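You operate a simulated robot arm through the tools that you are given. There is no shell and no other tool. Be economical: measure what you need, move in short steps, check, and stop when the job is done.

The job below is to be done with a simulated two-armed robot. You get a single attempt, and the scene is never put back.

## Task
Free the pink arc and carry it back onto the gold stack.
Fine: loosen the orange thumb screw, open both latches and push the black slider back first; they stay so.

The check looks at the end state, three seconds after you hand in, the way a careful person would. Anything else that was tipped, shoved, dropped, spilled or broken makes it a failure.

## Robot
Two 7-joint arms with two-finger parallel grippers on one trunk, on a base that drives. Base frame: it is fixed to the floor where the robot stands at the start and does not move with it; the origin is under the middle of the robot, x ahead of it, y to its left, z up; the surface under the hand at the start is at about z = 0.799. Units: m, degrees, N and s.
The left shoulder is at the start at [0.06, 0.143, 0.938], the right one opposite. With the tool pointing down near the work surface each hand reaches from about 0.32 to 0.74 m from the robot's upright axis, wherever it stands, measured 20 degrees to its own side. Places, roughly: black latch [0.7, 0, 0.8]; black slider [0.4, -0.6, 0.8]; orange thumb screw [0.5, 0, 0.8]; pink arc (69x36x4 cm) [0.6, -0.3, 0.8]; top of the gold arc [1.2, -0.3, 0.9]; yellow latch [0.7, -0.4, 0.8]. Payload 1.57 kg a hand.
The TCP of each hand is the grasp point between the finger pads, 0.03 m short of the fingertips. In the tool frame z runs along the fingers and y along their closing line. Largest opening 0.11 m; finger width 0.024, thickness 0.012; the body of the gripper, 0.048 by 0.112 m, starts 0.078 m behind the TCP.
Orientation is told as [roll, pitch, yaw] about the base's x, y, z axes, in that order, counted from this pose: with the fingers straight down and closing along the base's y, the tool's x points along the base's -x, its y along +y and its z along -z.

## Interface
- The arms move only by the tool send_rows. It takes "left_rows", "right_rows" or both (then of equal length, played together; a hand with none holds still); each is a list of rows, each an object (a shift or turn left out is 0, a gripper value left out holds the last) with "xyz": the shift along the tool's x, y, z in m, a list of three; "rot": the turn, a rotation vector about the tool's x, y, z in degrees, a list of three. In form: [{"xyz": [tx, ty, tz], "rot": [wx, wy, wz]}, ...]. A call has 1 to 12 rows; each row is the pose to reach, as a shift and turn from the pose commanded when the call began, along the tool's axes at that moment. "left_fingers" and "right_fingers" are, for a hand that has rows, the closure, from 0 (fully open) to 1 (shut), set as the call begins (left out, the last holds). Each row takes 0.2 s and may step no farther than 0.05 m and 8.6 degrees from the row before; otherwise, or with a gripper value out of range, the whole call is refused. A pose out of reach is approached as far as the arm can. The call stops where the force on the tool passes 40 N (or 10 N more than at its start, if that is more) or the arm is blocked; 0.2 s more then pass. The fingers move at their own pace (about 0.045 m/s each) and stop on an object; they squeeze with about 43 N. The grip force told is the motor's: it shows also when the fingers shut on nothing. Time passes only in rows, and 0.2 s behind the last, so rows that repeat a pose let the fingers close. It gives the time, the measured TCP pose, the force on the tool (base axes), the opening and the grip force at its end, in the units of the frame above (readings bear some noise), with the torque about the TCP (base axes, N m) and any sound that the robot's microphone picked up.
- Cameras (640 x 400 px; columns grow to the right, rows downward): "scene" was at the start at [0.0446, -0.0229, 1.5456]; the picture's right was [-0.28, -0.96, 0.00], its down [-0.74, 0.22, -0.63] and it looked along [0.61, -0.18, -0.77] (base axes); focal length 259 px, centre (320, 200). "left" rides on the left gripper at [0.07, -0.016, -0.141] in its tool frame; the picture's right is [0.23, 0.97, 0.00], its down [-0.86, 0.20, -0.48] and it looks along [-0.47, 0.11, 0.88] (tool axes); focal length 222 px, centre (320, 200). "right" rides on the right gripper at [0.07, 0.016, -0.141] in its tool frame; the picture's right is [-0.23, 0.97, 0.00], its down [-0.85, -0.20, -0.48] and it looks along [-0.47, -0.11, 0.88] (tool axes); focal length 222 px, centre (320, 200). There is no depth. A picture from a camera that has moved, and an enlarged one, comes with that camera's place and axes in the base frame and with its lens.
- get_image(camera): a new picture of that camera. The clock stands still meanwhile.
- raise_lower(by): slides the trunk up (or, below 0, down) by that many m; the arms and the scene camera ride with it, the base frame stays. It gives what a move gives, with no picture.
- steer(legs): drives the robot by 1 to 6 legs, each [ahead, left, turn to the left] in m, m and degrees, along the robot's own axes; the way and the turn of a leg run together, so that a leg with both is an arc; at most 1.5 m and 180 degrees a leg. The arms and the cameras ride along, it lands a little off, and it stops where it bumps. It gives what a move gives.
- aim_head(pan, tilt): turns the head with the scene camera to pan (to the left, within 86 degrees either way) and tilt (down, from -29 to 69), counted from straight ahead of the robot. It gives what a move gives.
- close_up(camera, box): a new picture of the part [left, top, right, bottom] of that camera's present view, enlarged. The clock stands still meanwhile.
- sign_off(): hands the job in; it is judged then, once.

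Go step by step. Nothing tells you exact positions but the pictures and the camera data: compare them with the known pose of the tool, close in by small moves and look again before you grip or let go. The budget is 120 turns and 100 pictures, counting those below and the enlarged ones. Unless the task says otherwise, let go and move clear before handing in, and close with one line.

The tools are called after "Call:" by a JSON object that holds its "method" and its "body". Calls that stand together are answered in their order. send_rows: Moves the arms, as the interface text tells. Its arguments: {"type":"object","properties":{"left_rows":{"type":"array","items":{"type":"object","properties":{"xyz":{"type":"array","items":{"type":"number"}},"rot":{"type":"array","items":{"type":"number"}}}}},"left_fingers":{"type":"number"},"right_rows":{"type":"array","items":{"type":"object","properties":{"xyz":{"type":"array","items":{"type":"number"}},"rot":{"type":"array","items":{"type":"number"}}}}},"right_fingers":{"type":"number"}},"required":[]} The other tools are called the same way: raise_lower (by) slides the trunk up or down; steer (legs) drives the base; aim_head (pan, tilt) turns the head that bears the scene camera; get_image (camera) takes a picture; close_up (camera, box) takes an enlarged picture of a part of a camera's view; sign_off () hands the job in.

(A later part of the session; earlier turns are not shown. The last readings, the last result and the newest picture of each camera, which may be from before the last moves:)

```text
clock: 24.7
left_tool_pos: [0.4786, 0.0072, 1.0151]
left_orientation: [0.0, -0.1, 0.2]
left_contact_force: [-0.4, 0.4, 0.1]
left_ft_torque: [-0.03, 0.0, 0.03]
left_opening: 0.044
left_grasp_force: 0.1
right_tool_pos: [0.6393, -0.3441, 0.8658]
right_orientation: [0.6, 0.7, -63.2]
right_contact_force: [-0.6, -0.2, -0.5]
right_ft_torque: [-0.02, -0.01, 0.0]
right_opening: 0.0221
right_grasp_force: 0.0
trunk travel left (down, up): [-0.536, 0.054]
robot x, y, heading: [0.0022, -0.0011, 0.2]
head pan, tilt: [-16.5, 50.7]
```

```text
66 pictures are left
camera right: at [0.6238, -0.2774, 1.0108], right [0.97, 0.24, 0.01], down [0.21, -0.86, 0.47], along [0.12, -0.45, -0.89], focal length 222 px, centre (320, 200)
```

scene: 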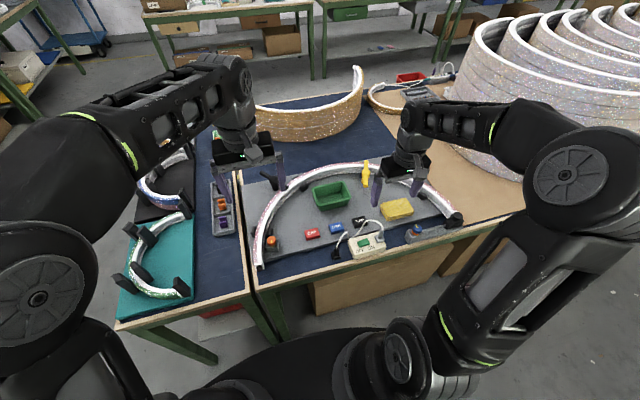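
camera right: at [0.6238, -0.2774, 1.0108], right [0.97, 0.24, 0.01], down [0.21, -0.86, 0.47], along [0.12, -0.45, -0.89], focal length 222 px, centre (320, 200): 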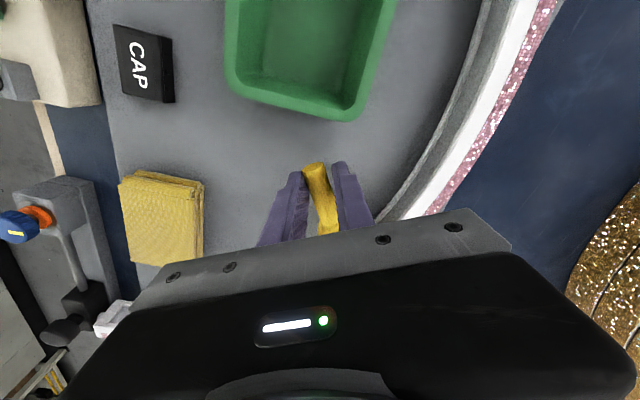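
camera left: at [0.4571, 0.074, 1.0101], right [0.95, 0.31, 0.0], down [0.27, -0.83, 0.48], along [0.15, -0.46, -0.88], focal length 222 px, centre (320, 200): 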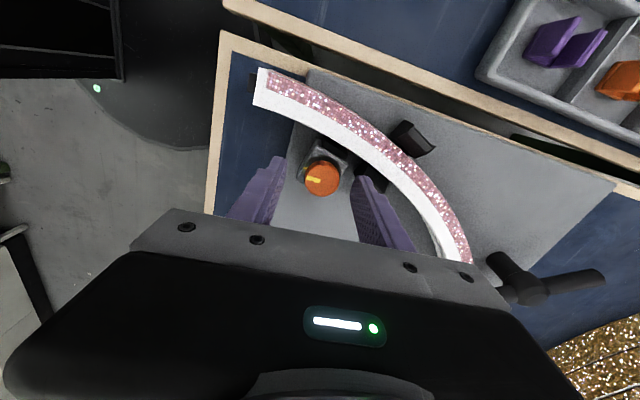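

It turns. Continuing clockwise.

Call:
{"method": "send_rows", "body": {"right_rows": [{"xyz": [-0.0005, 0.0074, 0], "rot": [0, 0, 8]}, {"xyz": [-0.0021, 0.0146, 0], "rot": [0, 0, 16]}, {"xyz": [-0.0046, 0.0216, 0], "rot": [0, 0, 24]}, {"xyz": [-0.0081, 0.0281, 0], "rot": [0, 0, 32]}, {"xyz": [-0.0124, 0.0341, 0], "rot": [0, 0, 40]}, {"xyz": [-0.0175, 0.0394, 0], "rot": [0, 0, 48]}, {"xyz": [-0.0234, 0.0439, 0], "rot": [0, 0, 56]}]}}

Call:
{"method": "get_image", "body": {"camera": "right"}}

Call:
{"method": "close_up", "body": {"camera": "scene", "box": [290, 130, 450, 230]}}

```text
clock: 26.3
left_tool_pos: [0.4764, 0.0076, 1.0157]
left_orientation: [-0.1, -0.2, 0.0]
left_contact_force: [0.6, -0.9, -0.5]
left_ft_torque: [0.0, 0.01, -0.01]
left_opening: 0.0441
left_grasp_force: 0.0
right_tool_pos: [0.6752, -0.3463, 0.8658]
right_orientation: [-1.5, 0.2, -118.0]
right_contact_force: [-28.1, 3.8, 6.1]
right_ft_torque: [0.5, 0.51, 0.52]
right_opening: 0.046
right_grasp_force: 13.9
trunk travel left (down, up): [-0.536, 0.054]
robot x, y, heading: [-0.0013, 0.0017, 0.3]
head pan, tilt: [-16.5, 50.7]
stopped in row 7 (right hand): the force on the tool passed its limit at 44 N (the readings are from after the stop); the commanded pose is now the measured one
```

```text
65 pictures are left
camera right: at [0.7273, -0.2966, 1.0081], right [0.75, -0.66, -0.03], down [-0.57, -0.67, 0.48], along [-0.33, -0.35, -0.88], focal length 222 px, centre (320, 200)
```

right: 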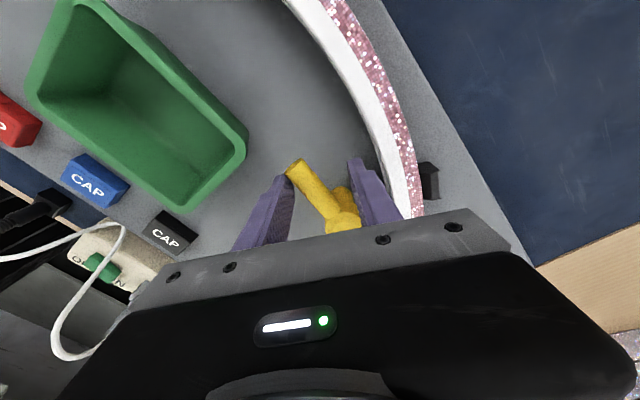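

```text
4.00 times, centred on (370, 180) of scene
camera zoom: at [0.04, -0.0208, 1.5458], right [-0.28, -0.96, 0.0], down [-0.74, 0.22, -0.64], along [0.61, -0.18, -0.77], focal length 1036 px, centre (120, 280)
```

zoom: 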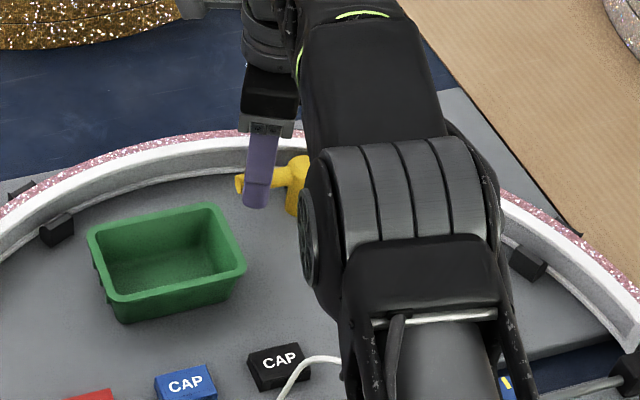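

Call:
{"method": "send_rows", "body": {"right_rows": [{"xyz": [0, 0, 0], "rot": [0, 0, -8]}, {"xyz": [0, 0, 0], "rot": [0, 0, -16]}, {"xyz": [0, 0, -0.04], "rot": [0, 0, -16]}, {"xyz": [0.0, 0, -0.08], "rot": [0, 0, -16]}, {"xyz": [0.03, 0, -0.1], "rot": [0, 0, -16]}, {"xyz": [0.06, 0, -0.1], "rot": [0, 0, -16]}], "right_fingers": 0.5}}

Call:
{"method": "get_image", "body": {"camera": "right"}}

```text
clock: 27.7
left_tool_pos: [0.4783, 0.0071, 1.0151]
left_orientation: [-0.1, -0.2, 0.1]
left_contact_force: [-0.8, 0.8, 1.6]
left_ft_torque: [-0.01, 0.0, -0.07]
left_opening: 0.0442
left_grasp_force: 0.1
right_tool_pos: [0.6702, -0.324, 0.934]
right_orientation: [-0.7, 0.7, -102.1]
right_contact_force: [1.3, 0.2, 1.0]
right_ft_torque: [-0.01, -0.02, 0.01]
right_opening: 0.0551
right_grasp_force: 0.1
right hand out of reach, approached as far as the arm can: row 3, 4, 5, 6
trunk travel left (down, up): [-0.536, 0.054]
robot x, y, heading: [0.0005, -0.0028, 0.2]
head pan, tilt: [-16.5, 50.7]
```

```text
63 pictures are left
camera right: at [0.7026, -0.2625, 1.0777], right [0.91, -0.42, -0.01], down [-0.37, -0.8, 0.47], along [-0.21, -0.42, -0.88], focal length 222 px, centre (320, 200)
```

right: 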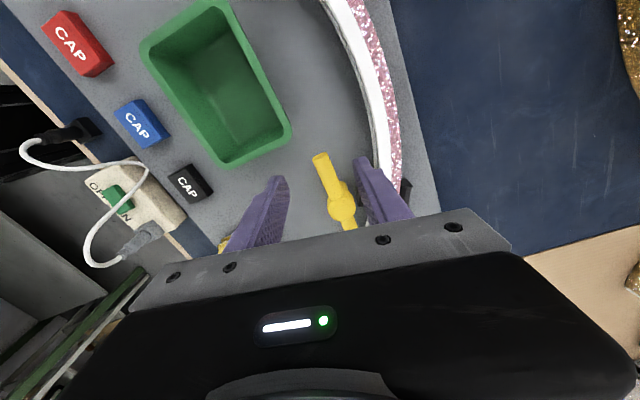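

The yellow bar has turned ~70° and may still graze the arc; I'll nudge it further with closed fingers. First I raise the trunk for more reach.

Call:
{"method": "raise_lower", "body": {"by": 0.05}}

Call:
{"method": "send_rows", "body": {"right_rows": [{"xyz": [0, -0.015, 0.02]}, {"xyz": [0, -0.035, 0.05]}], "right_fingers": 1}}

Call:
{"method": "get_image", "body": {"camera": "right"}}

```text
clock: 28.6
left_tool_pos: [0.4794, 0.0065, 1.0631]
left_orientation: [-0.1, -0.1, 0.0]
left_contact_force: [0.1, 0.1, -0.3]
left_ft_torque: [-0.02, 0.03, -0.02]
left_opening: 0.044
left_grasp_force: 0.0
right_tool_pos: [0.67, -0.3249, 0.9818]
right_orientation: [-0.7, 0.7, -102.0]
right_contact_force: [0.0, 0.5, -0.4]
right_ft_torque: [0.01, 0.03, -0.01]
right_opening: 0.0549
right_grasp_force: 0.1
trunk travel left (down, up): [-0.586, 0.004]
robot x, y, heading: [-0.0013, -0.0003, 0.0]
head pan, tilt: [-16.5, 50.7]
```

```text
clock: 29.2
left_tool_pos: [0.4787, 0.0072, 1.0648]
left_orientation: [0.1, -0.2, 0.1]
left_contact_force: [-0.2, -0.2, -0.5]
left_ft_torque: [0.02, 0.01, 0.02]
left_opening: 0.0437
left_grasp_force: 0.1
right_tool_pos: [0.6399, -0.3159, 0.935]
right_orientation: [-0.6, 0.7, -102.0]
right_contact_force: [0.3, -1.0, 0.0]
right_ft_torque: [0.01, -0.03, -0.01]
right_opening: 0.0028
right_grasp_force: 0.3
trunk travel left (down, up): [-0.586, 0.004]
robot x, y, heading: [-0.0024, 0.0019, -0.2]
head pan, tilt: [-16.5, 50.7]
```

```text
62 pictures are left
camera right: at [0.6721, -0.2553, 1.0786], right [0.91, -0.43, -0.01], down [-0.37, -0.8, 0.47], along [-0.21, -0.42, -0.88], focal length 222 px, centre (320, 200)
```

right: 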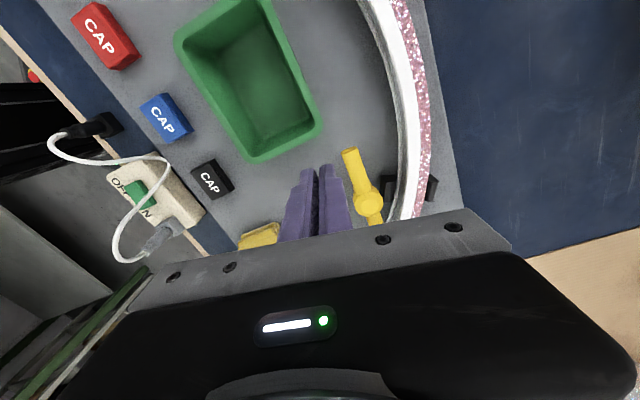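

Call:
{"method": "send_rows", "body": {"right_rows": [{"xyz": [-0.02, 0.0, 0.03]}, {"xyz": [-0.02, 0.0, 0.068]}, {"xyz": [-0.02, 0.01, 0.068]}, {"xyz": [-0.019, 0.018, 0.068]}, {"xyz": [-0.017, 0.026, 0.068]}, {"xyz": [-0.015, 0.032, 0.068]}, {"xyz": [-0.015, 0.038, 0.068]}, {"xyz": [-0.015, 0.043, 0.068]}]}}

Call:
{"method": "get_image", "body": {"camera": "right"}}

```text
clock: 30.5
left_tool_pos: [0.4761, 0.007, 1.0672]
left_orientation: [-0.1, -0.2, 0.0]
left_contact_force: [0.2, 0.7, 0.4]
left_ft_torque: [-0.05, 0.01, 0.01]
left_opening: 0.0439
left_grasp_force: 0.1
right_tool_pos: [0.6497, -0.3364, 0.8656]
right_orientation: [-2.0, 0.6, -102.0]
right_contact_force: [-22.1, 2.9, 17.2]
right_ft_torque: [0.25, 0.14, 0.22]
right_opening: 0.0
right_grasp_force: 21.6
trunk travel left (down, up): [-0.586, 0.004]
robot x, y, heading: [-0.0031, 0.0032, -0.2]
head pan, tilt: [-16.5, 50.7]
stopped in row 6 (right hand): the force on the tool passed its limit at 45 N (the readings are from after the stop); the commanded pose is now the measured one
```

```text
61 pictures are left
camera right: at [0.6849, -0.276, 1.0091], right [0.9, -0.43, -0.04], down [-0.36, -0.8, 0.48], along [-0.23, -0.42, -0.88], focal length 222 px, centre (320, 200)
```

right: 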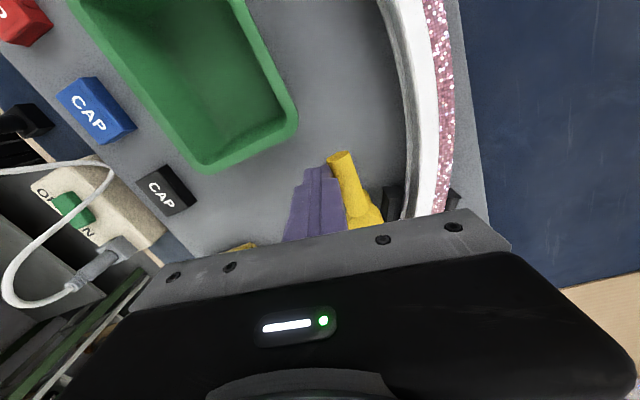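

The yellow latch is at its end stop, open. I retreat and check with the scene camera.

Call:
{"method": "send_rows", "body": {"right_rows": [{"xyz": [0, -0.015, 0]}, {"xyz": [0, -0.02, -0.04]}, {"xyz": [0, -0.03, -0.08]}, {"xyz": [0, -0.06, -0.1], "rot": [0, 0, -8]}, {"xyz": [0, -0.09, -0.12], "rot": [0, 0, -16]}, {"xyz": [0, -0.12, -0.12], "rot": [0, 0, -24]}, {"xyz": [-0.03, -0.15, -0.12], "rot": [0, 0, -32]}, {"xyz": [-0.06, -0.18, -0.12], "rot": [0, 0, -40]}, {"xyz": [-0.09, -0.21, -0.12], "rot": [0, 0, -48]}, {"xyz": [-0.12, -0.24, -0.12], "rot": [0, 0, -56]}]}}

Call:
{"method": "send_rows", "body": {"right_rows": [{"rot": [0, 0, -8.5]}, {"rot": [0, 0, -17]}, {"rot": [0, 0, -25]}, {"rot": [0, 0, -33]}, {"rot": [0, 0, -41]}, {"rot": [0, 0, -46]}]}}

Call:
{"method": "get_image", "body": {"camera": "right"}}

Call:
{"method": "close_up", "body": {"camera": "scene", "box": [230, 130, 490, 290]}}

```text
clock: 32.7
left_tool_pos: [0.477, 0.0053, 1.065]
left_orientation: [0.0, -0.1, 0.0]
left_contact_force: [-0.4, -0.4, 0.3]
left_ft_torque: [-0.03, -0.04, -0.01]
left_opening: 0.0442
left_grasp_force: 0.0
right_tool_pos: [0.3973, -0.4045, 0.9879]
right_orientation: [-0.5, 1.8, -45.9]
right_contact_force: [0.6, -0.4, 0.0]
right_ft_torque: [0.01, 0.01, -0.02]
right_opening: 0.0002
right_grasp_force: 21.9
trunk travel left (down, up): [-0.586, 0.004]
robot x, y, heading: [0.0016, 0.0036, 0.2]
head pan, tilt: [-16.5, 50.7]
```

```text
clock: 34.1
left_tool_pos: [0.4779, 0.0061, 1.0649]
left_orientation: [-0.1, -0.1, 0.0]
left_contact_force: [-0.4, -0.6, -0.8]
left_ft_torque: [0.06, 0.04, -0.03]
left_opening: 0.0441
left_grasp_force: 0.1
right_tool_pos: [0.3972, -0.4064, 0.9883]
right_orientation: [1.0, 1.5, 0.1]
right_contact_force: [0.0, 0.3, 0.1]
right_ft_torque: [0.01, -0.02, 0.01]
right_opening: 0.0
right_grasp_force: 21.4
trunk travel left (down, up): [-0.586, 0.004]
robot x, y, heading: [-0.0, 0.0002, -0.5]
head pan, tilt: [-16.5, 50.7]
```

```text
60 pictures are left
camera right: at [0.3335, -0.394, 1.1338], right [0.23, 0.97, 0.01], down [0.87, -0.21, 0.45], along [0.44, -0.09, -0.89], focal length 222 px, centre (320, 200)
```

right: 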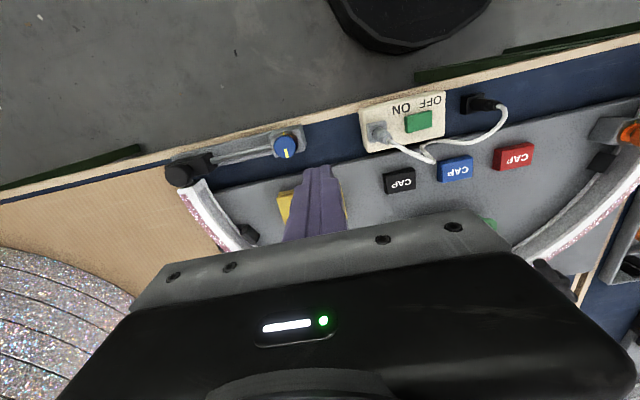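

```text
2.46 times, centred on (360, 210) of scene
camera zoom: at [0.0436, -0.0222, 1.5956], right [-0.28, -0.96, 0.0], down [-0.74, 0.22, -0.63], along [0.61, -0.18, -0.77], focal length 638 px, centre (222, 175)
```

zoom: 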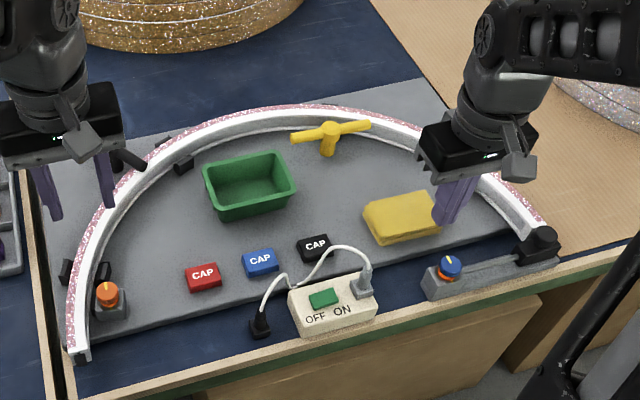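

Call:
{"method": "close_up", "body": {"camera": "right", "box": [150, 110, 330, 220]}}

Call:
{"method": "close_up", "body": {"camera": "scene", "box": [385, 205, 485, 265]}}

```text
3.56 times, centred on (240, 165) of right
camera zoom: at [0.3335, -0.394, 1.1338], right [0.23, 0.97, 0.01], down [0.87, -0.21, 0.45], along [0.44, -0.09, -0.89], focal length 790 px, centre (604, 324)
```

zoom: 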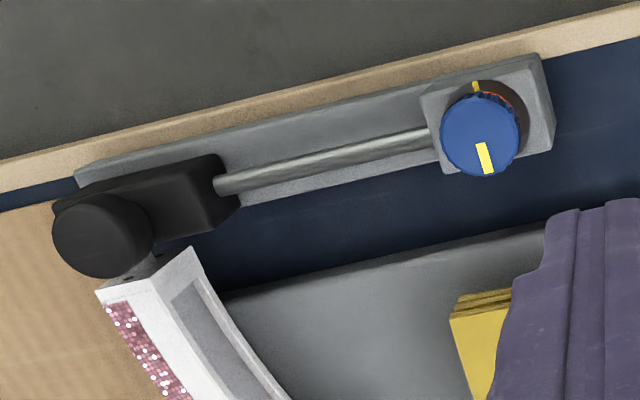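

```text
6.40 times, centred on (435, 235) of scene
camera zoom: at [0.0436, -0.0222, 1.5956], right [-0.28, -0.96, 0.0], down [-0.74, 0.22, -0.63], along [0.61, -0.18, -0.77], focal length 1658 px, centre (-416, -24)
```

zoom: 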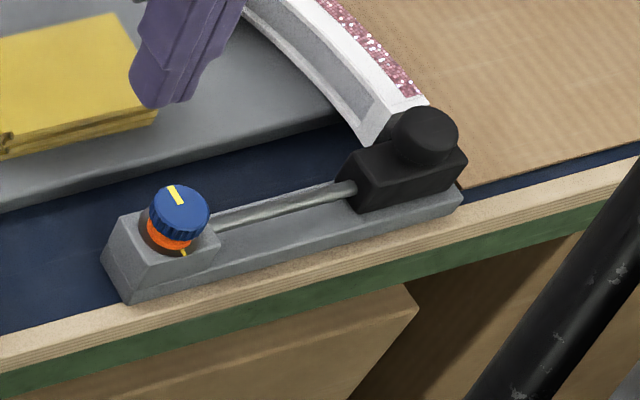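

The black slider carries a round knob near (0.39, -0.583), top z≈0.875; it should slide toward the blue screw (+y). I bring the right hand over the knob, partly open.

Call:
{"method": "send_rows", "body": {"right_rows": [{"xyz": [0.002, -0.045, 0]}, {"xyz": [0.004, -0.09, 0]}, {"xyz": [0.006, -0.135, 0]}, {"xyz": [0.007, -0.177, 0]}, {"xyz": [0.007, -0.177, 0.04]}, {"xyz": [0.007, -0.177, 0.055]}], "right_fingers": 0.4}}

Call:
{"method": "get_image", "body": {"camera": "right"}}

Call:
{"method": "close_up", "body": {"camera": "scene", "box": [385, 185, 485, 265]}}

```text
clock: 35.5
left_tool_pos: [0.4778, 0.0055, 1.0651]
left_orientation: [0.0, -0.1, -0.1]
left_contact_force: [0.8, 0.5, 0.1]
left_ft_torque: [0.0, 0.0, 0.0]
left_opening: 0.0439
left_grasp_force: 0.1
right_tool_pos: [0.388, -0.5832, 0.9328]
right_orientation: [1.1, 1.6, 0.0]
right_contact_force: [-0.2, -0.5, -0.6]
right_ft_torque: [0.01, -0.02, -0.01]
right_opening: 0.0662
right_grasp_force: 0.1
trunk travel left (down, up): [-0.586, 0.004]
robot x, y, heading: [-0.0041, 0.0003, 0.0]
head pan, tilt: [-16.5, 50.7]
```

```text
56 pictures are left
camera right: at [0.3243, -0.5704, 1.0776], right [0.23, 0.97, 0.01], down [0.87, -0.21, 0.45], along [0.44, -0.09, -0.89], focal length 222 px, centre (320, 200)
```

right: 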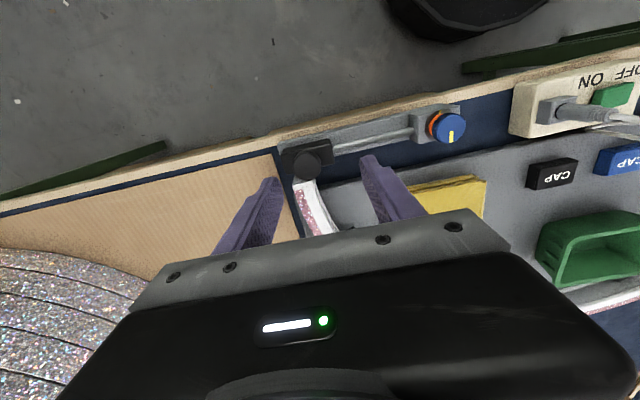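

```text
5.00 times, centred on (435, 225) of scene
camera zoom: at [0.0434, -0.0223, 1.5956], right [-0.28, -0.96, 0.0], down [-0.74, 0.22, -0.63], along [0.61, -0.18, -0.77], focal length 1296 px, centre (-255, 75)
```

zoom: 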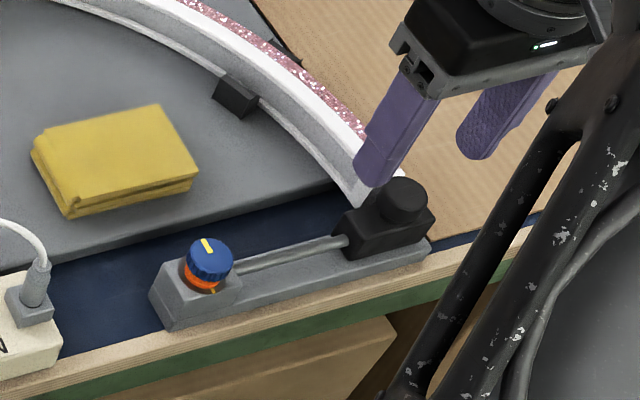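

Call:
{"method": "send_rows", "body": {"right_rows": [{"xyz": [-0.002, -0.01, 0.03]}, {"xyz": [-0.002, -0.01, 0.05]}, {"xyz": [-0.002, -0.01, 0.059]}]}}

Call:
{"method": "get_image", "body": {"camera": "right"}}

Call:
{"method": "close_up", "body": {"camera": "scene", "box": [385, 185, 485, 265]}}

```text
clock: 36.3
left_tool_pos: [0.4788, 0.0056, 1.0649]
left_orientation: [0.0, -0.2, 0.0]
left_contact_force: [-0.1, 0.3, 0.3]
left_ft_torque: [-0.03, 0.0, 0.02]
left_opening: 0.0442
left_grasp_force: 0.0
right_tool_pos: [0.3895, -0.5941, 0.8714]
right_orientation: [1.0, 1.5, -0.1]
right_contact_force: [-0.3, -0.8, 0.0]
right_ft_torque: [0.03, -0.01, -0.02]
right_opening: 0.0658
right_grasp_force: 0.0
trunk travel left (down, up): [-0.586, 0.004]
robot x, y, heading: [0.0019, 0.0003, 0.1]
head pan, tilt: [-16.5, 50.7]
```

```text
54 pictures are left
camera right: at [0.3252, -0.5805, 1.0168], right [0.23, 0.97, 0.01], down [0.87, -0.21, 0.45], along [0.44, -0.09, -0.89], focal length 222 px, centre (320, 200)
```

right: 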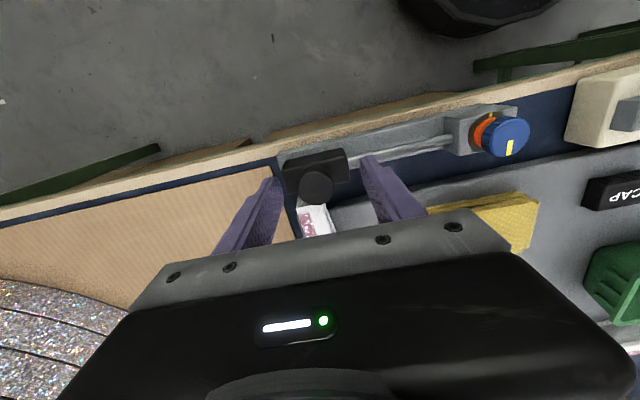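

```text
5.00 times, centred on (435, 225) of scene
camera zoom: at [0.0438, -0.0227, 1.5956], right [-0.28, -0.96, 0.0], down [-0.74, 0.22, -0.63], along [0.61, -0.18, -0.77], focal length 1296 px, centre (-255, 75)
```

zoom: 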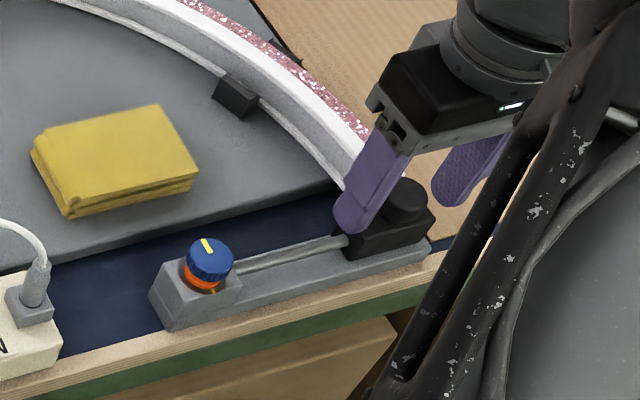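

Call:
{"method": "send_rows", "body": {"right_rows": [{"xyz": [0, 0, 0]}, {"xyz": [0, 0, 0]}, {"xyz": [0, 0, 0]}], "right_fingers": 1}}

Call:
{"method": "send_rows", "body": {"right_rows": [{"xyz": [0, 0.01, 0]}, {"xyz": [0, 0.02, 0]}, {"xyz": [0, 0.03, 0]}]}}

Call:
{"method": "get_image", "body": {"camera": "right"}}

```text
clock: 37.1
left_tool_pos: [0.4781, 0.0055, 1.0642]
left_orientation: [0.0, -0.1, -0.1]
left_contact_force: [0.2, 0.5, -0.1]
left_ft_torque: [0.01, -0.01, 0.01]
left_opening: 0.0441
left_grasp_force: 0.0
right_tool_pos: [0.3899, -0.5926, 0.8713]
right_orientation: [0.9, 1.7, -0.1]
right_contact_force: [0.0, -1.5, -2.0]
right_ft_torque: [-0.03, -0.09, -0.01]
right_opening: 0.0295
right_grasp_force: 19.6
trunk travel left (down, up): [-0.586, 0.004]
robot x, y, heading: [-0.0017, 0.0019, 0.1]
head pan, tilt: [-16.5, 50.7]
```

```text
clock: 37.9
left_tool_pos: [0.4782, 0.0055, 1.0637]
left_orientation: [0.0, -0.1, 0.0]
left_contact_force: [0.5, 0.3, -0.8]
left_ft_torque: [0.01, 0.0, 0.02]
left_opening: 0.0441
left_grasp_force: 0.1
right_tool_pos: [0.3896, -0.5616, 0.8714]
right_orientation: [1.1, 1.7, 0.0]
right_contact_force: [2.7, -0.6, -5.1]
right_ft_torque: [0.0, -0.2, -0.06]
right_opening: 0.029
right_grasp_force: 38.3
trunk travel left (down, up): [-0.586, 0.004]
robot x, y, heading: [-0.0038, 0.0028, 0.1]
head pan, tilt: [-16.5, 50.7]
```

```text
52 pictures are left
camera right: at [0.3251, -0.5491, 1.0171], right [0.23, 0.97, 0.01], down [0.87, -0.21, 0.45], along [0.44, -0.09, -0.89], focal length 222 px, centre (320, 200)
```

right: 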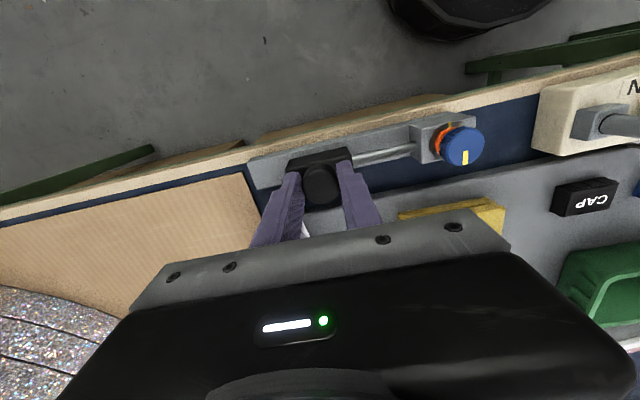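

The slider moves freely toward the blue screw. I continue until it meets the end.

Call:
{"method": "send_rows", "body": {"right_rows": [{"xyz": [0, 0.01, 0]}, {"xyz": [0, 0.02, 0]}, {"xyz": [0, 0.03, 0]}, {"xyz": [0, 0.037, 0]}, {"xyz": [0, 0.042, 0]}, {"xyz": [0, 0.047, 0]}, {"xyz": [0, 0.052, 0]}]}}

Call:
{"method": "get_image", "body": {"camera": "right"}}

```text
clock: 39.2
left_tool_pos: [0.4807, 0.0019, 1.0639]
left_orientation: [0.1, 0.0, -0.1]
left_contact_force: [0.1, 0.9, -0.1]
left_ft_torque: [-0.01, -0.02, -0.04]
left_opening: 0.044
left_grasp_force: 0.0
right_tool_pos: [0.3889, -0.5316, 0.8727]
right_orientation: [0.2, 1.2, -0.4]
right_contact_force: [6.1, -11.9, -23.2]
right_ft_torque: [-0.39, -0.81, 0.05]
right_opening: 0.0293
right_grasp_force: 38.8
trunk travel left (down, up): [-0.586, 0.004]
robot x, y, heading: [0.0011, 0.0005, 0.1]
head pan, tilt: [-16.5, 50.7]
stopped in row 6 (right hand): the force on the tool passed its limit at 43 N (the readings are from after the stop); the commanded pose is now the measured one
```

```text
51 pictures are left
camera right: at [0.3239, -0.5159, 1.0167], right [0.23, 0.97, 0.0], down [0.86, -0.21, 0.46], along [0.45, -0.11, -0.89], focal length 222 px, centre (320, 200)
```

right: 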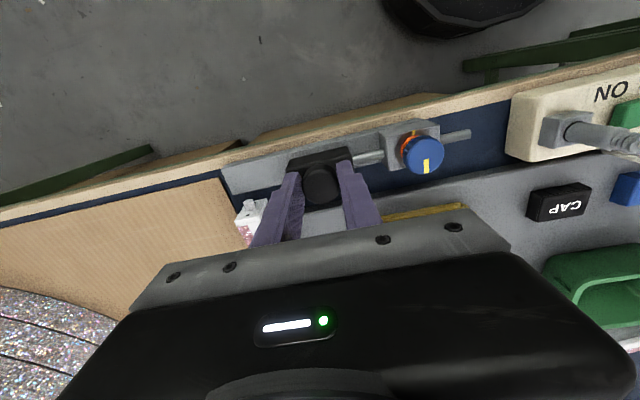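

Slider is at its back stop. I release it, and bring the left hand near the black latch's inner end.

Call:
{"method": "send_rows", "body": {"right_rows": [{"xyz": [0, 0, 0]}, {"xyz": [0, 0, 0]}, {"xyz": [0, 0, -0.04]}, {"xyz": [0, 0, -0.08]}, {"xyz": [0, 0, -0.12]}], "right_fingers": 0.4, "left_rows": [{"xyz": [-0.025, -0.017, 0], "rot": [0, 0, -7]}, {"xyz": [-0.05, -0.034, 0], "rot": [0, 0, -14]}, {"xyz": [-0.075, -0.051, 0.02], "rot": [0, 0, -21]}, {"xyz": [-0.1, -0.068, 0.05], "rot": [0, 0, -28]}, {"xyz": [-0.12, -0.085, 0.07], "rot": [0, 0, -34]}], "left_fingers": 0.5}}

Call:
{"method": "get_image", "body": {"camera": "left"}}

Call:
{"method": "close_up", "body": {"camera": "scene", "box": [230, 120, 390, 220]}}

```text
clock: 40.4
left_tool_pos: [0.5962, -0.0805, 0.9937]
left_orientation: [0.0, -0.1, 34.2]
left_contact_force: [-0.3, 0.1, 0.4]
left_ft_torque: [0.02, 0.01, 0.01]
left_opening: 0.0552
left_grasp_force: 0.1
right_tool_pos: [0.3923, -0.5248, 0.9928]
right_orientation: [0.2, 1.3, -0.6]
right_contact_force: [-0.2, 0.5, 0.0]
right_ft_torque: [-0.02, 0.0, -0.01]
right_opening: 0.0661
right_grasp_force: 0.1
trunk travel left (down, up): [-0.586, 0.004]
robot x, y, heading: [-0.0038, 0.0007, -0.4]
head pan, tilt: [-16.5, 50.7]
```

```text
50 pictures are left
camera left: at [0.549, -0.1314, 1.1344], right [-0.73, 0.68, 0.0], down [0.6, 0.64, 0.48], along [0.33, 0.35, -0.88], focal length 222 px, centre (320, 200)
```

left: 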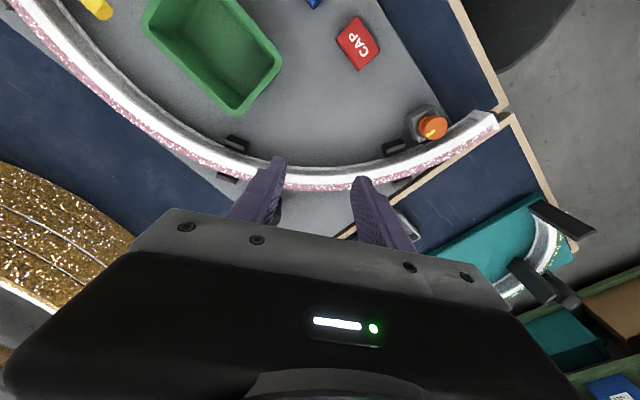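

```text
4.00 times, centred on (310, 170) of scene
camera zoom: at [0.0439, -0.023, 1.5956], right [-0.29, -0.96, 0.0], down [-0.74, 0.22, -0.63], along [0.61, -0.18, -0.77], focal length 1036 px, centre (360, 320)
```

zoom: 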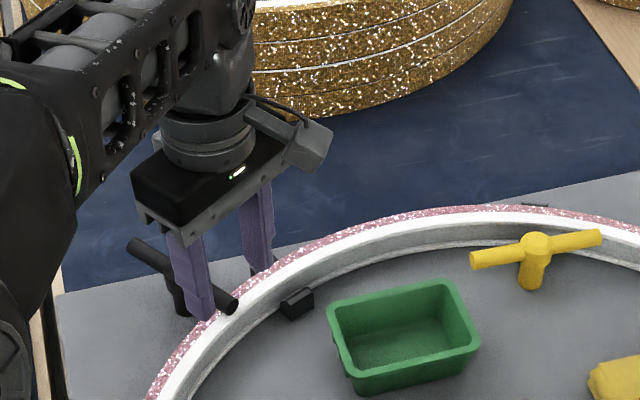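

Call:
{"method": "send_rows", "body": {"left_rows": [{"xyz": [-0.03, -0.017, 0.01]}, {"xyz": [-0.06, -0.034, 0.03]}, {"xyz": [-0.0846, -0.048, 0.05]}, {"xyz": [-0.0846, -0.048, 0.068]}, {"xyz": [-0.0846, -0.048, 0.068]}]}}

Call:
{"method": "get_image", "body": {"camera": "left"}}

Call:
{"method": "close_up", "body": {"camera": "scene", "box": [230, 140, 330, 220]}}

```text
clock: 41.6
left_tool_pos: [0.6472, -0.0654, 0.928]
left_orientation: [-0.1, -0.2, 34.0]
left_contact_force: [-0.1, 0.0, 0.3]
left_ft_torque: [-0.02, -0.01, 0.01]
left_opening: 0.0552
left_grasp_force: 0.1
left hand out of reach, approached as far as the arm can: row 1, 2, 3, 4, 5
right_tool_pos: [0.3912, -0.5249, 0.992]
right_orientation: [0.1, 1.2, -0.4]
right_contact_force: [0.2, 0.6, 0.4]
right_ft_torque: [-0.01, 0.0, -0.02]
right_opening: 0.0659
right_grasp_force: 0.0
trunk travel left (down, up): [-0.586, 0.004]
robot x, y, heading: [-0.0001, -0.0021, -0.2]
head pan, tilt: [-16.5, 50.7]
```

```text
48 pictures are left
camera left: at [0.598, -0.1185, 1.0682], right [-0.73, 0.68, 0.0], down [0.6, 0.64, 0.48], along [0.33, 0.35, -0.88], focal length 222 px, centre (320, 200)
```

left: 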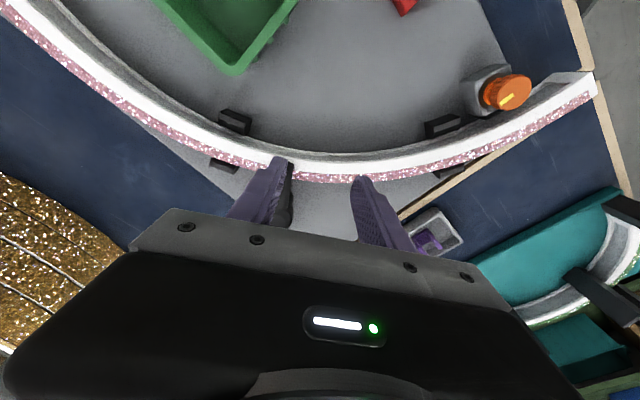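

```text
5.00 times, centred on (280, 180) of scene
camera zoom: at [0.0431, -0.0226, 1.5956], right [-0.29, -0.96, 0.0], down [-0.74, 0.22, -0.63], along [0.61, -0.18, -0.77], focal length 1296 px, centre (520, 300)
```

zoom: 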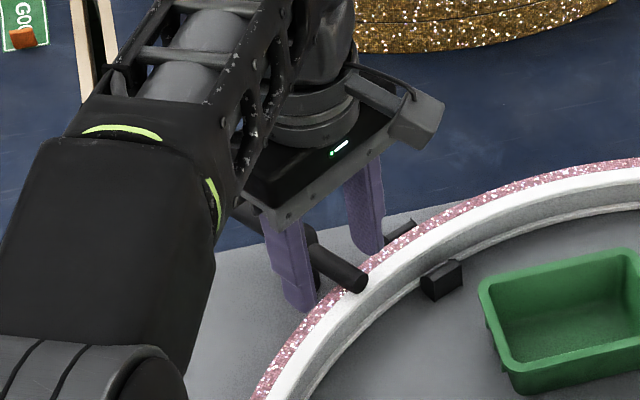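

The latch is just past the left arm's reach, so I shift the base slightly right and forward.

Call:
{"method": "steer", "body": {"legs": [[0.03, -0.13, 0]]}}

Call:
{"method": "get_image", "body": {"camera": "left"}}

```text
clock: 42.9
left_tool_pos: [0.6772, -0.2025, 0.928]
left_orientation: [-0.3, -0.1, 33.9]
left_contact_force: [-0.7, 0.1, -0.1]
left_ft_torque: [0.05, 0.02, 0.02]
left_opening: 0.0551
left_grasp_force: 0.1
right_tool_pos: [0.4202, -0.6619, 0.9919]
right_orientation: [0.3, 1.2, -0.5]
right_contact_force: [0.3, -0.1, 0.0]
right_ft_torque: [0.04, 0.02, -0.02]
right_opening: 0.0661
right_grasp_force: 0.1
trunk travel left (down, up): [-0.586, 0.004]
robot x, y, heading: [0.0272, -0.133, -0.3]
head pan, tilt: [-16.5, 50.7]
```

```text
46 pictures are left
camera left: at [0.6287, -0.2553, 1.0679], right [-0.73, 0.68, 0.0], down [0.6, 0.64, 0.48], along [0.33, 0.35, -0.88], focal length 222 px, centre (320, 200)
```

left: 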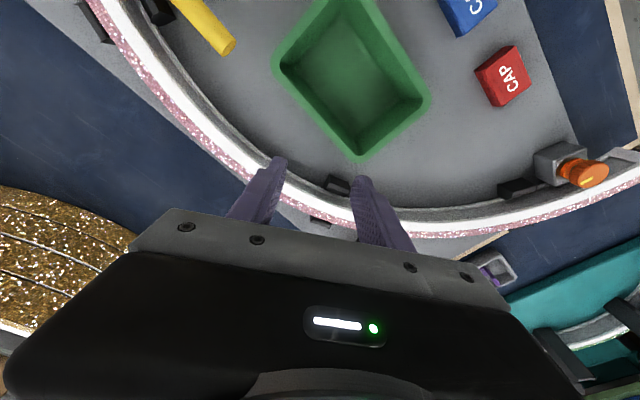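

Call:
{"method": "send_rows", "body": {"left_rows": [{"xyz": [-0.027, 0.033, 0]}, {"xyz": [-0.054, 0.066, 0]}, {"xyz": [-0.083, 0.1, 0]}, {"xyz": [-0.083, 0.1, 0]}]}}

Call:
{"method": "get_image", "body": {"camera": "left"}}

Call:
{"method": "close_up", "body": {"camera": "scene", "box": [200, 120, 330, 220]}}

```text
clock: 43.9
left_tool_pos: [0.6888, -0.0724, 0.9259]
left_orientation: [-0.2, -0.2, 33.7]
left_contact_force: [-0.3, -0.8, 0.3]
left_ft_torque: [0.0, 0.01, -0.01]
left_opening: 0.0549
left_grasp_force: 0.0
right_tool_pos: [0.4205, -0.6611, 0.9925]
right_orientation: [0.2, 1.3, -0.5]
right_contact_force: [0.1, -0.6, -0.2]
right_ft_torque: [0.0, -0.02, 0.02]
right_opening: 0.0661
right_grasp_force: 0.0
trunk travel left (down, up): [-0.586, 0.004]
robot x, y, heading: [0.0297, -0.1359, -0.3]
head pan, tilt: [-16.5, 50.7]
```

```text
45 pictures are left
camera left: at [0.6412, -0.1245, 1.0668], right [-0.73, 0.68, 0.0], down [0.6, 0.64, 0.48], along [0.33, 0.35, -0.88], focal length 222 px, centre (320, 200)
```

left: 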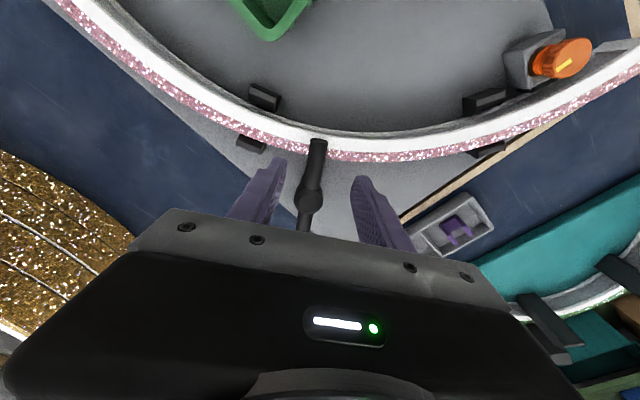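

```text
4.00 times, centred on (265, 170) of scene
camera zoom: at [0.074, -0.1574, 1.5956], right [-0.29, -0.96, 0.0], down [-0.74, 0.22, -0.63], along [0.61, -0.18, -0.77], focal length 1036 px, centre (540, 320)
```

zoom: 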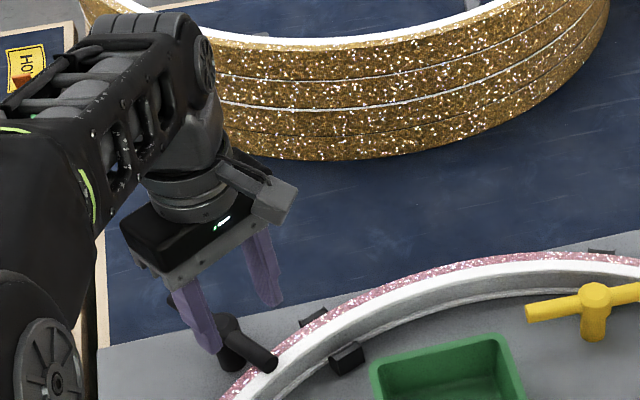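

Call:
{"method": "send_rows", "body": {"left_rows": [{"xyz": [0, 0, 0.03]}, {"xyz": [0, 0, 0.052]}]}}

Call:
{"method": "send_rows", "body": {"left_rows": [{"xyz": [0, 0, 0]}, {"xyz": [0, 0, 0]}, {"xyz": [-0.0004, 0.0062, 0], "rot": [0, 0, 8]}, {"xyz": [-0.0017, 0.0123, 0], "rot": [0, 0, 16]}, {"xyz": [-0.0038, 0.0181, 0], "rot": [0, 0, 24]}], "left_fingers": 0.8}}

Call:
{"method": "get_image", "body": {"camera": "left"}}

```text
clock: 44.5
left_tool_pos: [0.6894, -0.0735, 0.8756]
left_orientation: [-0.2, -0.1, 33.8]
left_contact_force: [0.2, 0.6, 0.1]
left_ft_torque: [0.0, 0.01, -0.03]
left_opening: 0.0549
left_grasp_force: 0.0
right_tool_pos: [0.4205, -0.6592, 0.9919]
right_orientation: [0.2, 1.2, -0.5]
right_contact_force: [0.5, -0.1, -0.8]
right_ft_torque: [0.0, 0.0, -0.02]
right_opening: 0.0661
right_grasp_force: 0.2
trunk travel left (down, up): [-0.586, 0.004]
robot x, y, heading: [0.0286, -0.1326, -0.1]
head pan, tilt: [-16.5, 50.7]
```

```text
clock: 45.7
left_tool_pos: [0.6833, -0.0545, 0.8747]
left_orientation: [-0.2, -0.2, 9.5]
left_contact_force: [-0.4, -0.1, 0.6]
left_ft_torque: [-0.02, -0.01, -0.01]
left_opening: 0.0222
left_grasp_force: 0.2
right_tool_pos: [0.4209, -0.6612, 0.9927]
right_orientation: [0.2, 1.3, -0.5]
right_contact_force: [0.2, 0.1, 0.2]
right_ft_torque: [-0.03, 0.0, -0.01]
right_opening: 0.066
right_grasp_force: 0.1
trunk travel left (down, up): [-0.586, 0.004]
robot x, y, heading: [0.0276, -0.133, -0.3]
head pan, tilt: [-16.5, 50.7]
```

```text
43 pictures are left
camera left: at [0.6177, -0.0834, 1.0157], right [-0.39, 0.92, 0.0], down [0.81, 0.34, 0.48], along [0.45, 0.18, -0.88], focal length 222 px, centre (320, 200)
```

left: 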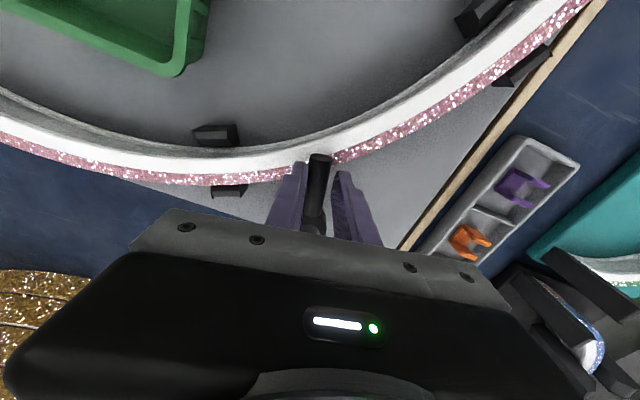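

The black latch also turns clockwise. Continuing to its stop.

Call:
{"method": "send_rows", "body": {"left_rows": [{"xyz": [-0.0004, 0.0062, 0], "rot": [0, 0, 8]}, {"xyz": [-0.0017, 0.0123, 0], "rot": [0, 0, 16]}, {"xyz": [-0.0038, 0.0181, 0], "rot": [0, 0, 24]}, {"xyz": [-0.0068, 0.0236, 0], "rot": [0, 0, 32]}, {"xyz": [-0.0104, 0.0286, 0], "rot": [0, 0, 40]}, {"xyz": [-0.0125, 0.0315, 0], "rot": [0, 0, 45]}, {"xyz": [-0.0145, 0.034, 0], "rot": [0, 0, 48]}]}}

Call:
{"method": "get_image", "body": {"camera": "left"}}

```text
clock: 47.3
left_tool_pos: [0.6906, -0.0197, 0.8738]
left_orientation: [0.1, -0.3, -38.3]
left_contact_force: [-0.9, -1.5, 0.2]
left_ft_torque: [-0.08, 0.03, 0.02]
left_opening: 0.0233
left_grasp_force: 0.3
right_tool_pos: [0.4205, -0.6611, 0.9913]
right_orientation: [0.2, 1.1, -0.5]
right_contact_force: [0.0, 0.8, 0.8]
right_ft_torque: [-0.01, 0.01, -0.04]
right_opening: 0.0657
right_grasp_force: 0.0
trunk travel left (down, up): [-0.586, 0.004]
robot x, y, heading: [0.0289, -0.1353, 0.1]
head pan, tilt: [-16.5, 50.7]
```

```text
42 pictures are left
camera left: at [0.6272, 0.0107, 1.0142], right [0.43, 0.91, 0.0], down [0.79, -0.37, 0.48], along [0.44, -0.21, -0.88], focal length 222 px, centre (320, 200)
```

left: 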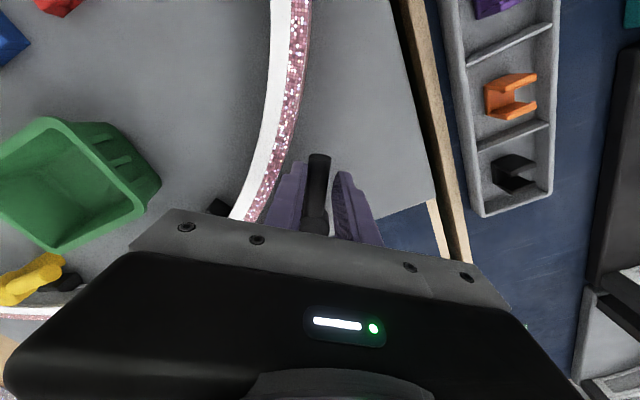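

Call:
{"method": "send_rows", "body": {"left_rows": [{"xyz": [-0.0002, 0.0037, 0], "rot": [0, 0, 4]}, {"xyz": [-0.0006, 0.007, 0], "rot": [0, 0, 8]}, {"xyz": [-0.0012, 0.0105, 0], "rot": [0, 0, 12]}]}}

Call:
{"method": "send_rows", "body": {"left_rows": [{"xyz": [0, -0.002, 0]}, {"xyz": [0, -0.002, 0]}, {"xyz": [0, -0.002, -0.04]}, {"xyz": [0, -0.002, -0.07]}, {"xyz": [0.03, -0.002, -0.08]}], "left_fingers": 0.5}}

Call:
{"method": "get_image", "body": {"camera": "left"}}

```text
clock: 48.1
left_tool_pos: [0.6982, -0.0163, 0.8744]
left_orientation: [-0.1, -0.4, -50.3]
left_contact_force: [-7.3, -20.5, -7.2]
left_ft_torque: [-0.51, 0.08, 0.43]
left_opening: 0.0394
left_grasp_force: 9.8
right_tool_pos: [0.4187, -0.6632, 0.9901]
right_orientation: [0.2, 1.2, -0.6]
right_contact_force: [-0.3, 0.8, -0.1]
right_ft_torque: [0.0, 0.04, -0.03]
right_opening: 0.0657
right_grasp_force: 0.1
trunk travel left (down, up): [-0.586, 0.004]
robot x, y, heading: [0.0287, -0.1337, -0.3]
head pan, tilt: [-16.5, 50.7]
```

```text
clock: 49.3
left_tool_pos: [0.6783, 0.0088, 0.955]
left_orientation: [0.1, -0.3, -50.3]
left_contact_force: [-0.5, -1.7, -0.3]
left_ft_torque: [-0.03, -0.01, 0.02]
left_opening: 0.055
left_grasp_force: 0.1
right_tool_pos: [0.4188, -0.6599, 0.9933]
right_orientation: [0.3, 1.1, -0.5]
right_contact_force: [-0.8, 0.3, -0.2]
right_ft_torque: [0.03, 0.0, -0.02]
right_opening: 0.0658
right_grasp_force: 0.0
trunk travel left (down, up): [-0.586, 0.004]
robot x, y, heading: [0.0289, -0.1327, -0.0]
head pan, tilt: [-16.5, 50.7]
```

```text
41 pictures are left
camera left: at [0.6202, 0.0531, 1.0951], right [0.6, 0.8, 0.0], down [0.7, -0.53, 0.48], along [0.39, -0.29, -0.88], focal length 222 px, centre (320, 200)
```

left: 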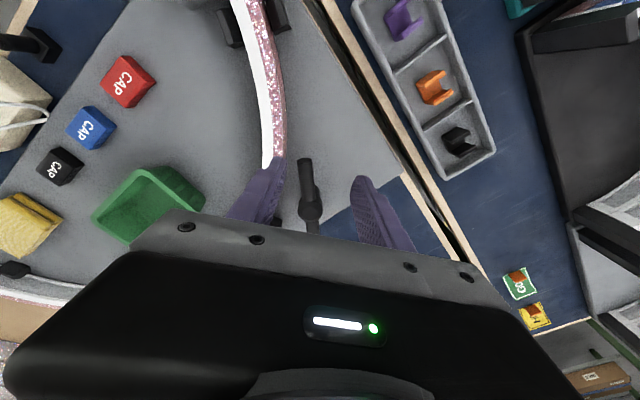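

Both latches open, screw loosened, slider back. Now I locate the arc precisely for a two-hand grasp.

Call:
{"method": "get_image", "body": {"camera": "scene"}}

Call:
{"method": "close_up", "body": {"camera": "scene", "box": [160, 120, 440, 290]}}

```text
40 pictures are left
camera scene: at [0.0728, -0.1555, 1.5956], right [-0.29, -0.96, 0.0], down [-0.74, 0.22, -0.63], along [0.61, -0.18, -0.77], focal length 259 px, centre (320, 200)
```

scene: 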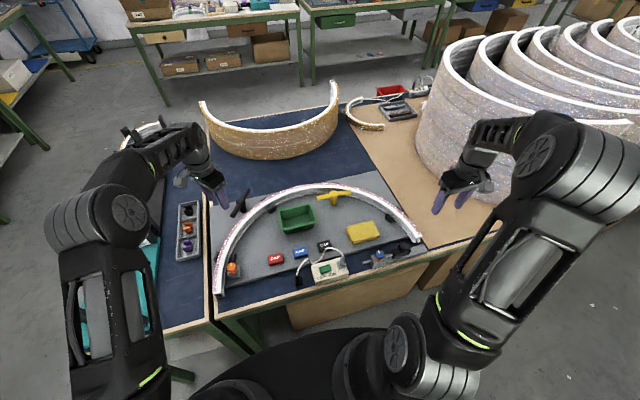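

```text
2.29 times, centred on (300, 205) of scene
camera zoom: at [0.0728, -0.1555, 1.5956], right [-0.29, -0.96, 0.0], down [-0.74, 0.22, -0.63], along [0.61, -0.18, -0.77], focal length 592 px, centre (366, 189)
```

zoom: 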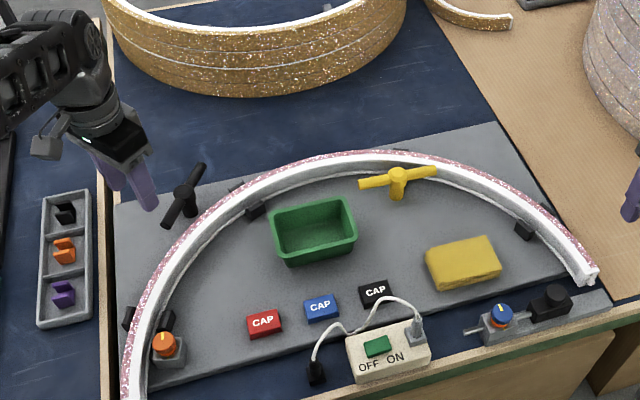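

The gold stack mirrors the pink arc: its open side faces away (ends near x=1.36), so I'll carry the arc around to the far side. I look at the routes left and right.

Call:
{"method": "aim_head", "body": {"pan": 55, "tilt": 30}}

Call:
{"method": "get_image", "body": {"camera": "scene"}}

Call:
{"method": "aim_head", "body": {"pan": -60, "tilt": 30}}

Call:
{"method": "get_image", "body": {"camera": "scene"}}

```text
clock: 50.7
left_tool_pos: [0.677, 0.0091, 0.9553]
left_orientation: [0.0, -0.1, -50.2]
left_contact_force: [-0.6, 0.4, 1.1]
left_ft_torque: [0.01, -0.01, -0.01]
left_opening: 0.0549
left_grasp_force: 0.1
right_tool_pos: [0.4204, -0.6607, 0.9914]
right_orientation: [0.2, 1.3, -0.5]
right_contact_force: [0.1, -0.3, -0.5]
right_ft_torque: [0.0, 0.01, 0.03]
right_opening: 0.0661
right_grasp_force: 0.0
trunk travel left (down, up): [-0.586, 0.004]
robot x, y, heading: [0.0303, -0.1309, -0.3]
head pan, tilt: [55.0, 30.0]
```

```text
38 pictures are left
camera scene: at [0.0532, -0.0608, 1.626], right [0.82, -0.58, 0.0], down [-0.29, -0.41, -0.87], along [0.5, 0.71, -0.5], focal length 259 px, centre (320, 200)
```

scene: 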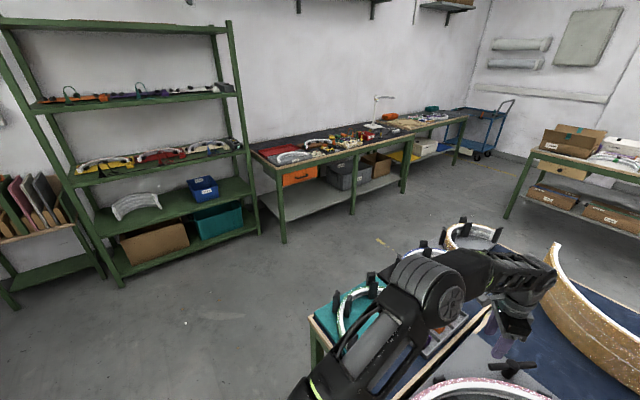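

```text
clock: 52.7
left_tool_pos: [0.6779, 0.0092, 0.9545]
left_orientation: [0.0, -0.1, -50.1]
left_contact_force: [-0.5, 0.2, 0.0]
left_ft_torque: [0.02, 0.0, -0.04]
left_opening: 0.0548
left_grasp_force: 0.0
right_tool_pos: [0.4203, -0.6603, 0.9925]
right_orientation: [0.2, 1.2, -0.6]
right_contact_force: [0.2, -1.1, -0.1]
right_ft_torque: [-0.03, 0.02, 0.0]
right_opening: 0.0657
right_grasp_force: 0.1
trunk travel left (down, up): [-0.586, 0.004]
robot x, y, heading: [0.0304, -0.1339, -0.1]
head pan, tilt: [-60.0, 30.0]
```

```text
37 pictures are left
camera scene: at [0.0459, -0.2131, 1.6261], right [-0.87, -0.5, 0.0], down [-0.25, 0.43, -0.87], along [0.43, -0.75, -0.5], focal length 259 px, centre (320, 200)
```

scene: 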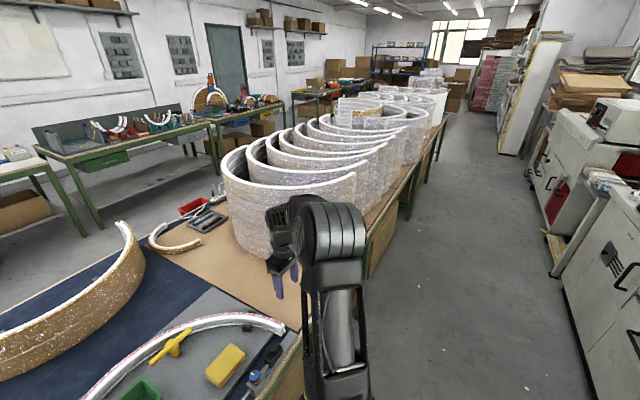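

The left side has a wide free corridor (y≈0.5–1.8) leading to an open aisle behind the table, so that's my route. First I centre the base on the arc's axis (y≈-0.278) and point the head forward.

Call:
{"method": "steer", "body": {"legs": [[0, -0.145, 0]]}}

Call:
{"method": "aim_head", "body": {"pan": 0, "tilt": 48}}

```text
clock: 54.0
left_tool_pos: [0.6768, -0.1337, 0.9545]
left_orientation: [0.2, -0.3, -50.3]
left_contact_force: [-0.4, 0.0, 0.2]
left_ft_torque: [0.03, 0.02, -0.02]
left_opening: 0.0549
left_grasp_force: 0.1
right_tool_pos: [0.4189, -0.8048, 0.9899]
right_orientation: [0.2, 1.2, -0.5]
right_contact_force: [1.0, -0.9, -0.7]
right_ft_torque: [0.05, 0.01, -0.01]
right_opening: 0.0662
right_grasp_force: 0.1
trunk travel left (down, up): [-0.586, 0.004]
robot x, y, heading: [0.029, -0.2762, -0.3]
head pan, tilt: [-60.0, 30.0]
```

```text
clock: 55.3
left_tool_pos: [0.6776, -0.1344, 0.9544]
left_orientation: [0.1, -0.3, -50.4]
left_contact_force: [0.0, 0.3, 0.1]
left_ft_torque: [0.01, 0.0, 0.0]
left_opening: 0.055
left_grasp_force: 0.0
right_tool_pos: [0.4191, -0.8032, 0.9915]
right_orientation: [0.2, 1.2, -0.7]
right_contact_force: [0.8, 0.6, 0.5]
right_ft_torque: [-0.04, -0.01, 0.0]
right_opening: 0.0659
right_grasp_force: 0.1
trunk travel left (down, up): [-0.586, 0.004]
robot x, y, heading: [0.0272, -0.2776, -0.4]
head pan, tilt: [0.0, 48.0]
```

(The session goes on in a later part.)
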